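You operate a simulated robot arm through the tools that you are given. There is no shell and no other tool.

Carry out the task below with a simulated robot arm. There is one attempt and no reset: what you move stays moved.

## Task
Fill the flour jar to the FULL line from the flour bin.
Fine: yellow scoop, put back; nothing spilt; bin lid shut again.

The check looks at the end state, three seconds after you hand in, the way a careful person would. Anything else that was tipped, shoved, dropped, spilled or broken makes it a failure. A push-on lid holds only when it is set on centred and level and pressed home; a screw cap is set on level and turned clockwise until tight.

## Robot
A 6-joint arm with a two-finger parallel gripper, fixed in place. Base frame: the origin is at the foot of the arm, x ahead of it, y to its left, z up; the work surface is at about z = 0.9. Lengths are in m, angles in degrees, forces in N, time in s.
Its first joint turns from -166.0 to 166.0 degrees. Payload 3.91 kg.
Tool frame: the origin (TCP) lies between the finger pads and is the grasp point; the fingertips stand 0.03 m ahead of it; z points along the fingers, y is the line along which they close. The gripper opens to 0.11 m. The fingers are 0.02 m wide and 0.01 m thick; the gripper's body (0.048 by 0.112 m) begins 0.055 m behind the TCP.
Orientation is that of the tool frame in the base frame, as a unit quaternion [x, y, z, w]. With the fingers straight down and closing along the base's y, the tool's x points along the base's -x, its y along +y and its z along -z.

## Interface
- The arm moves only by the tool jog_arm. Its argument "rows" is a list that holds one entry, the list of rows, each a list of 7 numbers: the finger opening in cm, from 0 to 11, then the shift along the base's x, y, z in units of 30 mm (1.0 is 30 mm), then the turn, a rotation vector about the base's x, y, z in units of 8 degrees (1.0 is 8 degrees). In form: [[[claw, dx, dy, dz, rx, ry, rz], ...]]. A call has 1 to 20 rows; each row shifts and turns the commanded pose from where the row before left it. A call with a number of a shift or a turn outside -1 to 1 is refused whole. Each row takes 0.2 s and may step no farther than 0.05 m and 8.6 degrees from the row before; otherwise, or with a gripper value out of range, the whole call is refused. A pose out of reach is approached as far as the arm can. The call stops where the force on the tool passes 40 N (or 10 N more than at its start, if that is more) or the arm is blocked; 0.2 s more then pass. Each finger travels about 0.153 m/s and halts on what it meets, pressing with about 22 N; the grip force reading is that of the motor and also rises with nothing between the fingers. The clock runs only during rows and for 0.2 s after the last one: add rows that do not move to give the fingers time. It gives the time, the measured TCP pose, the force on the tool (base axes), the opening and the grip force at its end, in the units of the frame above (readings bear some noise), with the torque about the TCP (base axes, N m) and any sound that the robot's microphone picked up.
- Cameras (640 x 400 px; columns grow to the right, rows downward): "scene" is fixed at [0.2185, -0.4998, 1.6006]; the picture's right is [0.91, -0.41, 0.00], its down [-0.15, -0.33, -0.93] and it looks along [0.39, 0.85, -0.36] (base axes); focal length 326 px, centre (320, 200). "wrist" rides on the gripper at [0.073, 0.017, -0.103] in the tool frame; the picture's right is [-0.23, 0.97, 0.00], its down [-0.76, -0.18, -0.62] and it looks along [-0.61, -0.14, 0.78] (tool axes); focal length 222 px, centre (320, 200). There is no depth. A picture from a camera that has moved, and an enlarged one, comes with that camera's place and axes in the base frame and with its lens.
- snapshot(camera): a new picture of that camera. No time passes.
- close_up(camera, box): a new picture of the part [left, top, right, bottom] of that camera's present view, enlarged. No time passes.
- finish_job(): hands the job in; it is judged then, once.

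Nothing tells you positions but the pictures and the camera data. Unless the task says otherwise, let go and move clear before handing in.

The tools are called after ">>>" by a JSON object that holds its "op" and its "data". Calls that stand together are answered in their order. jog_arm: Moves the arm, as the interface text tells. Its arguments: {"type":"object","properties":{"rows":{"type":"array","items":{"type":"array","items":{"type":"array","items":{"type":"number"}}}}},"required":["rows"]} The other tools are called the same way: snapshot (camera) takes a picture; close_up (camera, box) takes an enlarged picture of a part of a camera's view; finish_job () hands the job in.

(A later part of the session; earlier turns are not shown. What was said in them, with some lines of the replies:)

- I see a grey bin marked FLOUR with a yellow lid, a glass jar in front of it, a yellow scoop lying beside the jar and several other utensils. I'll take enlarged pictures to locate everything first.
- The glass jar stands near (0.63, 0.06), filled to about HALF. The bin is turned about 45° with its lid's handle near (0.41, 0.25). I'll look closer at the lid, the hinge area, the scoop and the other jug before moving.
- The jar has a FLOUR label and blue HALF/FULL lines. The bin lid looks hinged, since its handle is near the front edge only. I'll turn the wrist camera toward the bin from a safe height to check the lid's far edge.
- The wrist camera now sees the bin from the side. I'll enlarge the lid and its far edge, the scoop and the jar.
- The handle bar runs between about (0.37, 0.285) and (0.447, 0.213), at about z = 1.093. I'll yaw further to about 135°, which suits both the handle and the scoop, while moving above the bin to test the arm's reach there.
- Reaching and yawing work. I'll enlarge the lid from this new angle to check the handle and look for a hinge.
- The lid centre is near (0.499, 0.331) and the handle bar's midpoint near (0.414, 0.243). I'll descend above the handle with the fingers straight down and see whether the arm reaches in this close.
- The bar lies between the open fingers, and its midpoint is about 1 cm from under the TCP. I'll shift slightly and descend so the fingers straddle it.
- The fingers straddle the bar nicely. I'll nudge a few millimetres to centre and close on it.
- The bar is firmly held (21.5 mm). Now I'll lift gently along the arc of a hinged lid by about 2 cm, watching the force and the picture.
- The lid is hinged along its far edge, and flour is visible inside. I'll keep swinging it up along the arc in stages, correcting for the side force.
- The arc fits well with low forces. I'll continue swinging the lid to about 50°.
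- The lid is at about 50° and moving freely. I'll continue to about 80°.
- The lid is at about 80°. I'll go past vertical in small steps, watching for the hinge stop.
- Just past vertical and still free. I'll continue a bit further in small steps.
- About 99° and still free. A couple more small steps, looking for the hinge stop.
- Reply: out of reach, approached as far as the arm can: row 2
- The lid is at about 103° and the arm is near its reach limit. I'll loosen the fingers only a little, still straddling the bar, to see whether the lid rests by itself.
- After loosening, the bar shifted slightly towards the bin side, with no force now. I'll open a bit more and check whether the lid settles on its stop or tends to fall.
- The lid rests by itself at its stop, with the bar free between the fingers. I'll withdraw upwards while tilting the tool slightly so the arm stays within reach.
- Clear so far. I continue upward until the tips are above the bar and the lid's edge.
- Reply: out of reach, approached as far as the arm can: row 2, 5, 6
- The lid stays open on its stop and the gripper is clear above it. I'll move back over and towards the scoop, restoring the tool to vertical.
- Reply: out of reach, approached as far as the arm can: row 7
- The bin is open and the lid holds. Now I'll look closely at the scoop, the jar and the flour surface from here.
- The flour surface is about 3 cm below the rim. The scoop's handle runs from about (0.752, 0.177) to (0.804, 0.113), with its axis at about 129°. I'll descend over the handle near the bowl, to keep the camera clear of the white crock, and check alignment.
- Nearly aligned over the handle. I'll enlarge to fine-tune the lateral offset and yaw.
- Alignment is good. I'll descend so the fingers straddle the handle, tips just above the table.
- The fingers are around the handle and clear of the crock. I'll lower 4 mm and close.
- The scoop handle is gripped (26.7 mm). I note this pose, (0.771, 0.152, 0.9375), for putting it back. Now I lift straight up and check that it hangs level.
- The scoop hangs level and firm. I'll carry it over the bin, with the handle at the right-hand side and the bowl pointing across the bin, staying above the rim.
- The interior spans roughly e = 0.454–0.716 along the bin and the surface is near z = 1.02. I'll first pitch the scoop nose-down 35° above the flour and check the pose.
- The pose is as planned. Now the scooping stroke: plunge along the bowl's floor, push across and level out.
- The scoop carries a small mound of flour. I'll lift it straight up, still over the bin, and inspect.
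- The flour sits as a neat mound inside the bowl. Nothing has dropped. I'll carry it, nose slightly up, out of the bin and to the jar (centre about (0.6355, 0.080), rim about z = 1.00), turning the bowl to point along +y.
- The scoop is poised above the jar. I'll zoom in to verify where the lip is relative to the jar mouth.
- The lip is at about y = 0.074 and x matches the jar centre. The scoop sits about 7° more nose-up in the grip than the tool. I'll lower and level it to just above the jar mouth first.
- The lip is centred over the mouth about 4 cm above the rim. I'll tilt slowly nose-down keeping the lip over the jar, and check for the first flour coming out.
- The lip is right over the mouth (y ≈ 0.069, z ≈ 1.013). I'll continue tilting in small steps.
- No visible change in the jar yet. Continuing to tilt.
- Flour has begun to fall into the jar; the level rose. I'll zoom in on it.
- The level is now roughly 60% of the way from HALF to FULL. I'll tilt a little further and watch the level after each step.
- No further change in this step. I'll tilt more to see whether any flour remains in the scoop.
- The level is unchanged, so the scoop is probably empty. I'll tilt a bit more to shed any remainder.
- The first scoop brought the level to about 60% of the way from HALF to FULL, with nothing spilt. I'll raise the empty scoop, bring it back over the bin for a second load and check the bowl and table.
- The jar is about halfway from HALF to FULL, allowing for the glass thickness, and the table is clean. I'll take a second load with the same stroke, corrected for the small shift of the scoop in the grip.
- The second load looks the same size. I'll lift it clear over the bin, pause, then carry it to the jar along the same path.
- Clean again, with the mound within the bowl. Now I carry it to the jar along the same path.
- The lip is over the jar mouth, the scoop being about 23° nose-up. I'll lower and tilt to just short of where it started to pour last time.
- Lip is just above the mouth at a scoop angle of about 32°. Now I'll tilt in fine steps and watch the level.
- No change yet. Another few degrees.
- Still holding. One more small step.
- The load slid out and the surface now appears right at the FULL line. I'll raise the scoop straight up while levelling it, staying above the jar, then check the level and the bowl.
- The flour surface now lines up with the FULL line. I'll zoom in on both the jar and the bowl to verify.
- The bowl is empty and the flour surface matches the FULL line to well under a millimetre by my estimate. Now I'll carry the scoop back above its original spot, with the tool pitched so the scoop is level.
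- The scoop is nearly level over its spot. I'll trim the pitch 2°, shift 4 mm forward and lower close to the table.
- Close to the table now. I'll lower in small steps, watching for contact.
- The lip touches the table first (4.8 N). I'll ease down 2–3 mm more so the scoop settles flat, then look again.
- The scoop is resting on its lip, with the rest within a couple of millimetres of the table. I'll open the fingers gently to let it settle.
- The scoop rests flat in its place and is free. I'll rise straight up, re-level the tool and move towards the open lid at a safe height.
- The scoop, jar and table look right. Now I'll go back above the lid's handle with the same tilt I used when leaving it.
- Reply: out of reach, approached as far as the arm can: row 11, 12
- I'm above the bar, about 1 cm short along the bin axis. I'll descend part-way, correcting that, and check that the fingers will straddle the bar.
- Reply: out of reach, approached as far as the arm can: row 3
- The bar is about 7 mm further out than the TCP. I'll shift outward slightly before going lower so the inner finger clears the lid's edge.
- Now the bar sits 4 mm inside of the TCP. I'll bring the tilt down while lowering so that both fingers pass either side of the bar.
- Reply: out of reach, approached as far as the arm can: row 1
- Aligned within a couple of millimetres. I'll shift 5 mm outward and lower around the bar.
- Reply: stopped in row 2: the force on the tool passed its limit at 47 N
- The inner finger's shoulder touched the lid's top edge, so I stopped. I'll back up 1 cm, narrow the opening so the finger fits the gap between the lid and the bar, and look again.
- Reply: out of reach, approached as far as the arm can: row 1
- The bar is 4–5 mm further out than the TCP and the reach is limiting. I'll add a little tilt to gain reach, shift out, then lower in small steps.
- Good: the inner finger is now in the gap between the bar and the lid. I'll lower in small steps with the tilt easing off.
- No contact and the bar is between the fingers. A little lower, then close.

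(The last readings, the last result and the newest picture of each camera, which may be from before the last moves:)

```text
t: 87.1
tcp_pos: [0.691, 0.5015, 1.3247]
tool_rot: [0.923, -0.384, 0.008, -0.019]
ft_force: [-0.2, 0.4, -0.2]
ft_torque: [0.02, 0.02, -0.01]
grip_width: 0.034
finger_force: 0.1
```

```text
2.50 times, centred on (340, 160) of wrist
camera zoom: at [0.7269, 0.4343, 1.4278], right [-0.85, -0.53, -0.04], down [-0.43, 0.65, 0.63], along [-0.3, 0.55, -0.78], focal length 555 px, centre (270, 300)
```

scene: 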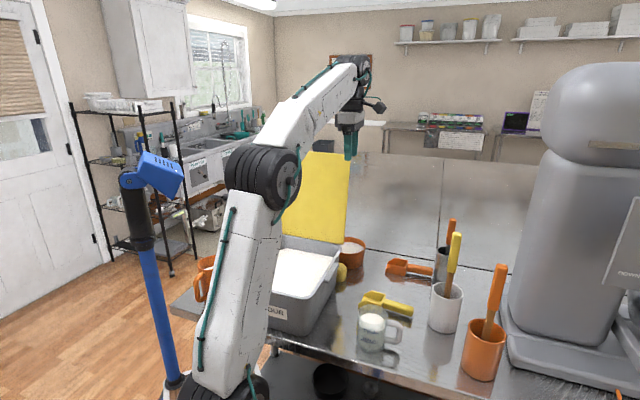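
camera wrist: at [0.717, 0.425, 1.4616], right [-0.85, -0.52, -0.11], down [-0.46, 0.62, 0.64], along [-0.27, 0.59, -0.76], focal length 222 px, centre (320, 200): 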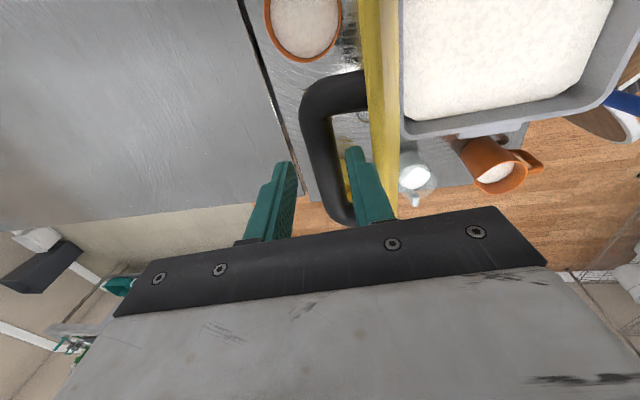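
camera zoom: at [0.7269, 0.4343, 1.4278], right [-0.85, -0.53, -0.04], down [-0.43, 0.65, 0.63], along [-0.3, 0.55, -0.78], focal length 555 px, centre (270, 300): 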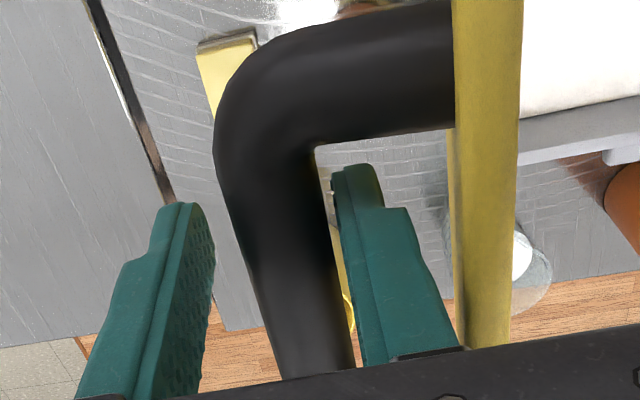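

The bar is between the fingers. I'll close on it.

>>> {"op": "jog_arm", "data": {"rows": [[[2.5, 0, 0, 0, 0, 0, 0], [0, 0, 0, 0, 0, 0, 0], [0, 0, 0, 0, 0, 0, 0]]]}}

>>> {"op": "close_up", "data": {"camera": "wrist", "box": [260, 80, 420, 240]}}

```text
t: 87.9
tcp_pos: [0.6898, 0.5019, 1.325]
tool_rot: [0.923, -0.383, 0.009, -0.019]
ft_force: [-2.8, -3.4, 0.3]
ft_torque: [-0.05, 0.02, 0.04]
grip_width: 0.0215
finger_force: 22.1
```

```text
2.50 times, centred on (340, 160) of wrist
camera zoom: at [0.7267, 0.4341, 1.4279], right [-0.85, -0.53, -0.04], down [-0.43, 0.65, 0.63], along [-0.3, 0.55, -0.78], focal length 555 px, centre (270, 300)
```

zoom: 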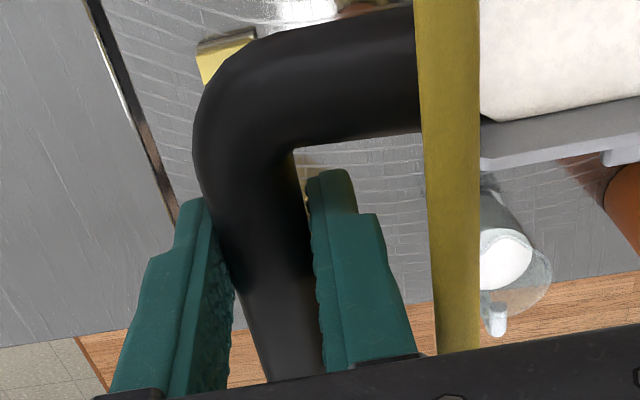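

The bar is gripped. I'll swing the lid back along the reverse arc, in stages.

>>> {"op": "jog_arm", "data": {"rows": [[[0, -0.29, -0.29, 0.14, -0.07, 0.07, 0], [0, -0.29, -0.29, 0.137, -0.07, 0.07, 0], [0, -0.561, -0.561, 0.187, -0.07, 0.07, 0], [0, -0.568, -0.568, 0.117, 0, 0, 0], [0, -0.575, -0.575, 0.043, 0, 0, 0], [0, 0, 0, 0, 0, 0, 0]]]}}

>>> {"op": "snapshot", "data": {"camera": "wrist"}}

>>> {"op": "close_up", "data": {"camera": "scene", "box": [200, 100, 400, 300]}}

```text
t: 89.3
tcp_pos: [0.6201, 0.4344, 1.3448]
tool_rot: [0.923, -0.384, 0.001, 0.0]
ft_force: [0.9, -0.4, -0.7]
ft_torque: [-0.1, -0.14, 0.15]
grip_width: 0.0214
finger_force: 22.0
```

```text
taken
camera wrist: at [0.6605, 0.3696, 1.4481], right [-0.85, -0.53, 0.0], down [-0.41, 0.67, 0.62], along [-0.33, 0.53, -0.78], focal length 222 px, centre (320, 200)
```

wrist: 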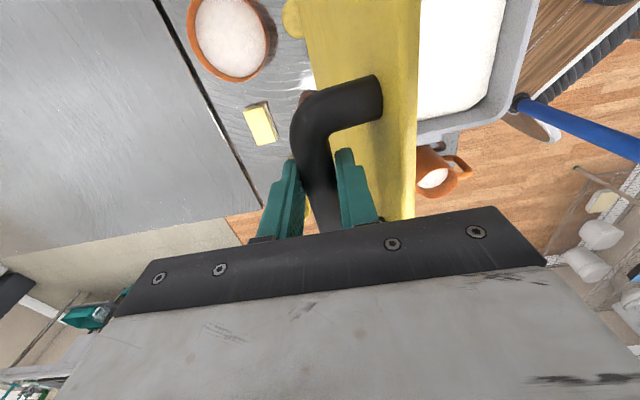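

```text
2.00 times, centred on (300, 200) of scene
camera zoom: at [0.2185, -0.4998, 1.6006], right [0.91, -0.41, 0.0], down [-0.15, -0.33, -0.93], along [0.39, 0.85, -0.36], focal length 651 px, centre (360, 200)
```

zoom: 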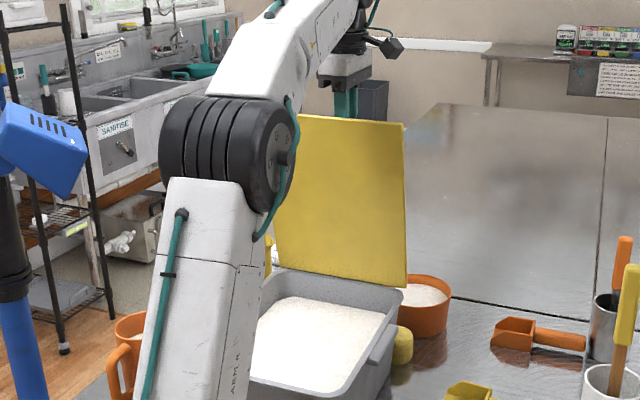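

The lid follows with low force, now below vertical. Continuing the arc down to about 50°.

>>> {"op": "jog_arm", "data": {"rows": [[[0, -0.575, -0.575, -0.023, 0, 0, 0], [0, -0.573, -0.573, -0.097, 0, 0, 0], [0, -0.561, -0.561, -0.167, 0, 0, 0], [0, -0.552, -0.552, -0.233, 0, 0, 0], [0, -0.535, -0.535, -0.303, 0, 0, 0], [0, -0.514, -0.514, -0.367, 0, 0, 0], [0, 0, 0, 0, 0, 0, 0]]]}}

>>> {"op": "close_up", "data": {"camera": "scene", "box": [200, 130, 400, 330]}}

```text
t: 90.9
tcp_pos: [0.5235, 0.3336, 1.308]
tool_rot: [0.923, -0.384, 0.001, 0.0]
ft_force: [-2.6, 1.6, 0.5]
ft_torque: [-0.06, -0.08, 0.12]
grip_width: 0.0214
finger_force: 21.8
```

```text
2.00 times, centred on (300, 230) of scene
camera zoom: at [0.2185, -0.4998, 1.6006], right [0.91, -0.41, 0.0], down [-0.15, -0.33, -0.93], along [0.39, 0.85, -0.36], focal length 651 px, centre (360, 140)
```

zoom: 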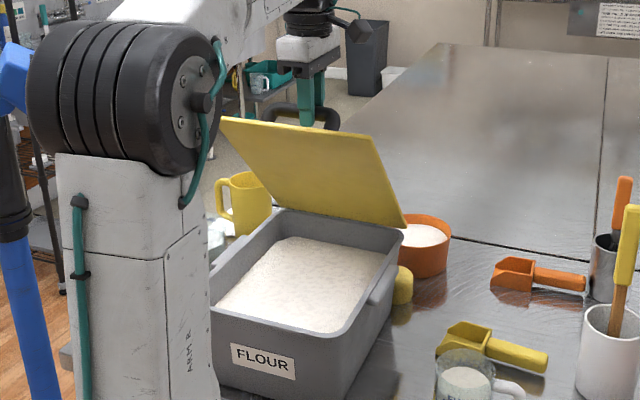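

Good and gentle. Continuing to about 22°.

>>> {"op": "jog_arm", "data": {"rows": [[[0, -0.488, -0.488, -0.427, 0, 0, 0], [0, -0.462, -0.462, -0.49, 0, 0, 0], [0, -0.429, -0.429, -0.54, 0, 0, 0], [0, -0.394, -0.394, -0.593, 0, 0, 0], [0, -0.356, -0.356, -0.64, 0, 0, 0], [0, -0.316, -0.316, -0.68, 0, 0, 0], [0, 0, 0, 0, 0, 0, 0]]]}}

>>> {"op": "close_up", "data": {"camera": "scene", "box": [200, 180, 360, 340]}}

```text
t: 92.5
tcp_pos: [0.452, 0.2603, 1.207]
tool_rot: [0.924, -0.383, 0.001, 0.0]
ft_force: [-5.3, -1.4, 1.0]
ft_torque: [-0.08, 0.12, 0.16]
grip_width: 0.0214
finger_force: 22.2
```

```text
2.50 times, centred on (280, 260) of scene
camera zoom: at [0.2185, -0.4998, 1.6006], right [0.91, -0.41, 0.0], down [-0.15, -0.33, -0.93], along [0.39, 0.85, -0.36], focal length 814 px, centre (420, 50)
```

zoom: 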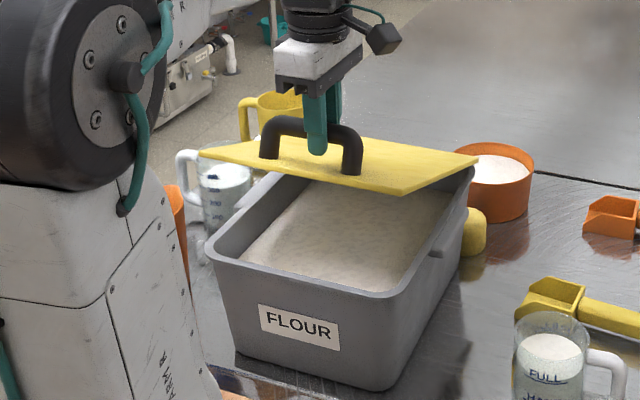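

Low forces. I'll lower the lid the rest of the way slowly.

>>> {"op": "jog_arm", "data": {"rows": [[[0, -0.3, -0.3, -0.69, 0, 0, 0], [0, -0.25, -0.25, -0.73, 0, 0, 0], [0, -0.2, -0.2, -0.75, 0, 0, 0], [0, -0.07, -0.07, -0.4, 0, 0, 0], [0, 0, 0, 0, 0, 0, 0]]]}}

>>> {"op": "close_up", "data": {"camera": "scene", "box": [200, 200, 360, 350]}}

```text
t: 93.7
tcp_pos: [0.4234, 0.2352, 1.1272]
tool_rot: [0.924, -0.383, 0.002, 0.0]
ft_force: [4.3, -0.2, -0.2]
ft_torque: [-0.01, -0.16, -0.15]
grip_width: 0.0213
finger_force: 21.8
```

```text
2.67 times, centred on (280, 275) of scene
camera zoom: at [0.2185, -0.4998, 1.6006], right [0.91, -0.41, 0.0], down [-0.15, -0.33, -0.93], along [0.39, 0.85, -0.36], focal length 868 px, centre (427, 0)
```

zoom: 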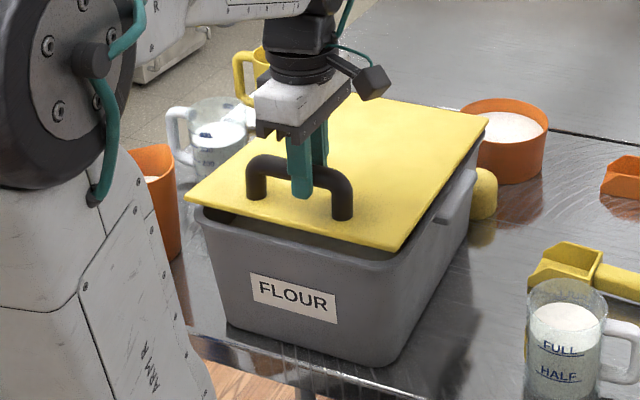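

About 2 cm to go. I'll lower gently until the lid seats.

>>> {"op": "jog_arm", "data": {"rows": [[[0, -0.02, -0.02, -0.25, 0, 0, 0], [0, 0, 0, -0.2, 0, 0, 0], [0, 0, 0, -0.15, 0, 0, 0], [0, 0, 0, 0, 0, 0, 0]]]}}

>>> {"op": "close_up", "data": {"camera": "scene", "box": [200, 200, 360, 350]}}

```text
t: 94.7
tcp_pos: [0.4228, 0.2335, 1.1102]
tool_rot: [0.923, -0.384, 0.0, 0.0]
ft_force: [-3.2, -4.9, 2.6]
ft_torque: [-0.05, 0.05, -0.12]
grip_width: 0.0214
finger_force: 21.9
```

```text
2.67 times, centred on (280, 275) of scene
camera zoom: at [0.2185, -0.4998, 1.6006], right [0.91, -0.41, 0.0], down [-0.15, -0.33, -0.93], along [0.39, 0.85, -0.36], focal length 868 px, centre (427, 0)
```

zoom: 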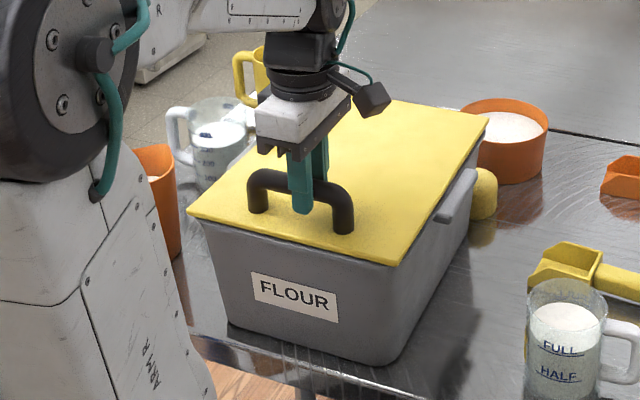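

The lid looks seated. I'll press slightly to confirm it is fully down.

>>> {"op": "jog_arm", "data": {"rows": [[[0, -0.05, -0.05, -0.08, 0, 0, 0], [0, 0, 0, -0.08, 0, 0, 0], [0, 0, 0, 0, 0, 0, 0]]]}}

>>> {"op": "close_up", "data": {"camera": "scene", "box": [230, 255, 340, 335]}}

```text
t: 95.5
tcp_pos: [0.4225, 0.2334, 1.1059]
tool_rot: [0.924, -0.383, 0.001, 0.0]
ft_force: [10.3, 3.8, 19.4]
ft_torque: [0.06, -0.12, -0.13]
grip_width: 0.0217
finger_force: 22.1
```

```text
5.00 times, centred on (285, 295) of scene
camera zoom: at [0.2185, -0.4998, 1.6006], right [0.91, -0.41, 0.0], down [-0.15, -0.33, -0.93], along [0.39, 0.85, -0.36], focal length 1628 px, centre (495, -275)
```

zoom: 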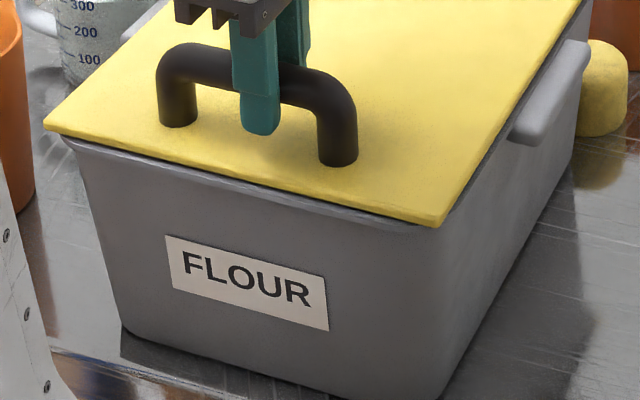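

Fully seated (firm resistance, same picture as at the start). I'll relax the side force, then open the fingers.

>>> {"op": "jog_arm", "data": {"rows": [[[0, 0.07, 0.05, 0.06, 0, 0, 0], [1.5, 0, 0, 0, 0, 0, 0], [2.4, 0, 0, 0, 0, 0, 0], [4, 0, 0, 0, 0, 0, 0], [6, 0, 0, 0, 0, 0, 0], [7, 0, 0, 0, 0, 0, 0], [7, 0, 0, 0, 0, 0, 0]]]}}

>>> {"op": "snapshot", "data": {"camera": "wrist"}}

>>> {"op": "close_up", "data": {"camera": "scene", "box": [230, 255, 340, 335]}}

```text
t: 97.1
tcp_pos: [0.4243, 0.2349, 1.1095]
tool_rot: [0.924, -0.383, 0.002, -0.001]
ft_force: [0.4, -0.2, -0.7]
ft_torque: [-0.02, -0.01, 0.0]
grip_width: 0.0699
finger_force: 0.1
```

```text
taken
camera wrist: at [0.4646, 0.1712, 1.2121], right [-0.85, -0.53, 0.0], down [-0.41, 0.67, 0.62], along [-0.33, 0.53, -0.78], focal length 222 px, centre (320, 200)
```

wrist: 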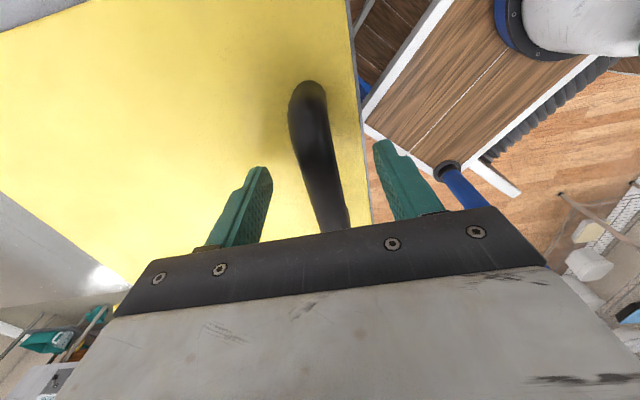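

```text
5.00 times, centred on (285, 295) of scene
camera zoom: at [0.2185, -0.4998, 1.6006], right [0.91, -0.41, 0.0], down [-0.15, -0.33, -0.93], along [0.39, 0.85, -0.36], focal length 1628 px, centre (495, -275)
```

zoom: 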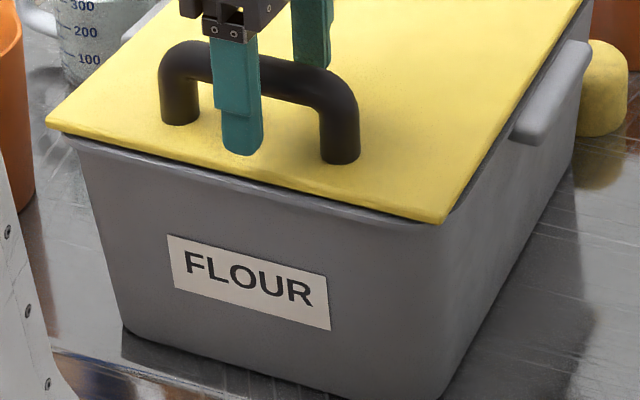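

The lid is closed and free. I'll rise straight up and retreat to a clear position near the start pose.

>>> {"op": "jog_arm", "data": {"rows": [[[7, 0, 0, 0.5, 0, 0, 0], [7, 0, 0, 0.8, 0, 0, 0], [7, 0, 0, 0.9, 0, 0, 0], [7, 0, 0, 0.9, 0, 0, 0], [7, 0, 0, 0.9, 0, 0, 0], [7, 0.3, 0, 0.9, 0, 0, 0], [7, 0.5, -0.3, 0.9, 0, 0, 0], [7, 0.5, -0.4, 0.9, 0, 0, 0], [7, 0.5, -0.5, 0.9, 0, 0, 0], [7, 0.5, -0.6, 0.9, 0, 0, 0], [7, 0.4, -0.6, 0.9, 0, 0, 0], [7, 0.4, -0.6, 0.6, 0, 0, 0], [7, 0, 0, 0, 0, 0, 0]]]}}

>>> {"op": "snapshot", "data": {"camera": "scene"}}

>>> {"op": "close_up", "data": {"camera": "scene", "box": [200, 200, 360, 350]}}

>>> {"op": "close_up", "data": {"camera": "scene", "box": [340, 240, 440, 360]}}

>>> {"op": "close_up", "data": {"camera": "wrist", "box": [180, 0, 480, 220]}}

```text
t: 99.9
tcp_pos: [0.5152, 0.1448, 1.4076]
tool_rot: [0.924, -0.383, 0.002, 0.001]
ft_force: [-0.3, -0.7, 0.2]
ft_torque: [-0.02, -0.03, -0.02]
grip_width: 0.0701
finger_force: 0.1
```

```text
taken
```

scene: 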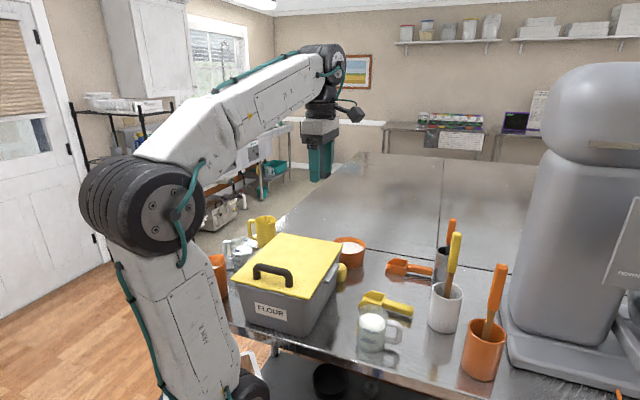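

```text
2.67 times, centred on (280, 275) of scene
camera zoom: at [0.2185, -0.4998, 1.6006], right [0.91, -0.41, 0.0], down [-0.15, -0.33, -0.93], along [0.39, 0.85, -0.36], focal length 868 px, centre (427, 0)
```

zoom: 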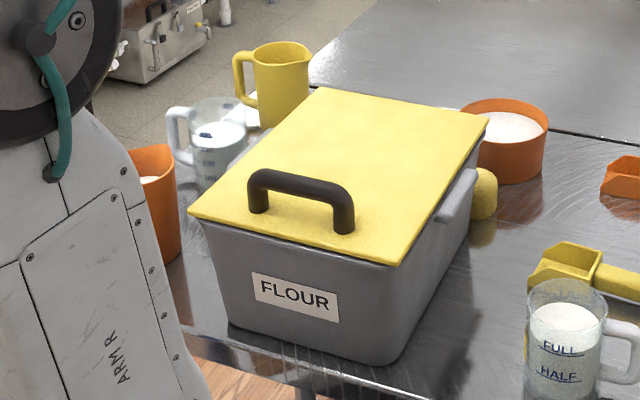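

```text
3.33 times, centred on (390, 300) of scene
camera zoom: at [0.2185, -0.4998, 1.6006], right [0.91, -0.41, 0.0], down [-0.15, -0.33, -0.93], along [0.39, 0.85, -0.36], focal length 1085 px, centre (87, -133)
```

zoom: 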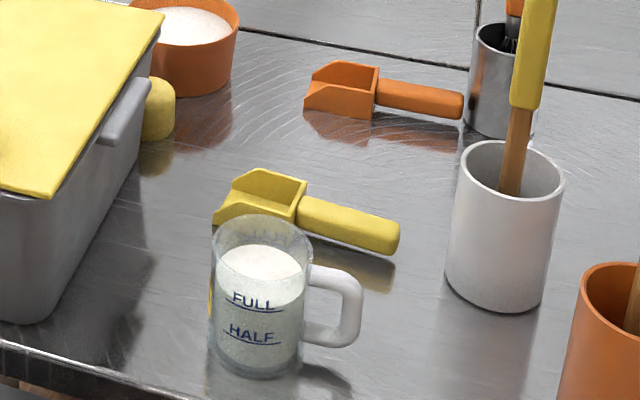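

```text
1.82 times, centred on (330, 110) of wrist
camera zoom: at [0.5563, 0.0806, 1.5114], right [-0.85, -0.53, 0.0], down [-0.41, 0.67, 0.62], along [-0.33, 0.53, -0.78], focal length 404 px, centre (302, 364)
```

zoom: 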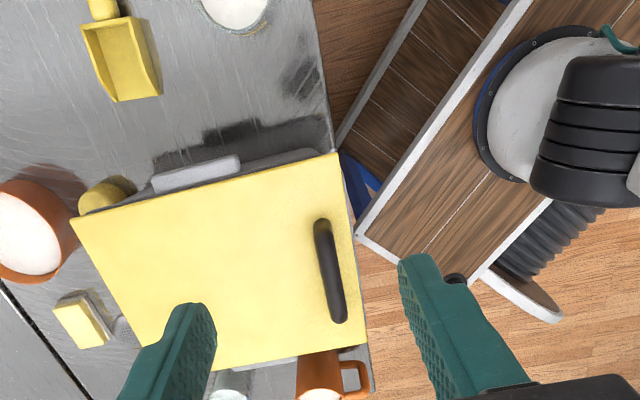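

Everything looks in place. A final comparison of the scoop and jar with the first pictures.

>>> {"op": "close_up", "data": {"camera": "scene", "box": [340, 280, 430, 370]}}

>>> {"op": "close_up", "data": {"camera": "scene", "box": [366, 298, 396, 350]}}

>>> {"op": "close_up", "data": {"camera": "wrist", "box": [200, 0, 320, 80]}}

```text
4.44 times, centred on (385, 325) of scene
camera zoom: at [0.2185, -0.4998, 1.6006], right [0.91, -0.41, 0.0], down [-0.15, -0.33, -0.93], along [0.39, 0.85, -0.36], focal length 1447 px, centre (31, -356)
```

zoom: 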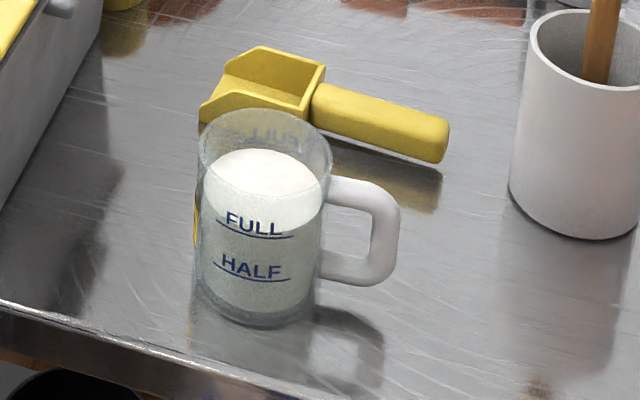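

```text
7.69 times, centred on (381, 324) of scene
camera zoom: at [0.2185, -0.4998, 1.6006], right [0.91, -0.41, 0.0], down [-0.15, -0.33, -0.93], along [0.39, 0.85, -0.36], focal length 2504 px, centre (-149, -754)
```

zoom: 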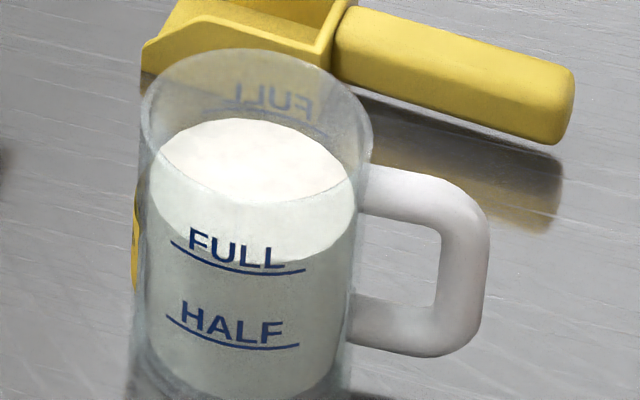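

```text
5.00 times, centred on (260, 40) of wrist
camera zoom: at [0.5563, 0.0806, 1.5114], right [-0.85, -0.53, 0.0], down [-0.41, 0.67, 0.62], along [-0.33, 0.53, -0.78], focal length 1111 px, centre (620, 1000)
```

zoom: 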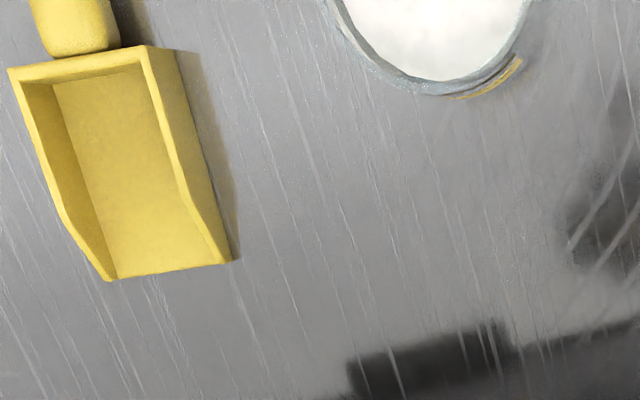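

The jar is at the FULL line. The empty yellow scoop is back in its place within a couple of millimetres, the lid is shut, the table is clean and the arm is clear. I'm handing in.

>>> {"op": "finish_job", "data": {}}

```text
The job is handed in.
```

The flour jar is filled to the FULL line from the flour bin, and I've handed the job in; no verdict came back.

- **Jar:** two scoops took it from HALF to FULL. From the scene pictures I estimate the surface is within about a millimetre of the line.
- **Scoop:** the yellow scoop is empty and back in its original spot, within about 2 mm.
- **Bin:** the lid is shut and I pressed it down until it was firm. The bin itself moved about 1.5 mm while I was closing it.
- **Spills:** I saw no flour on the table in the last pictures.
- **Contact:** while I was going back to grip the lid handle, a finger caught the lid's top edge. The force spiked to 47 N and the arm stopped. I saw no damage or shift from it.
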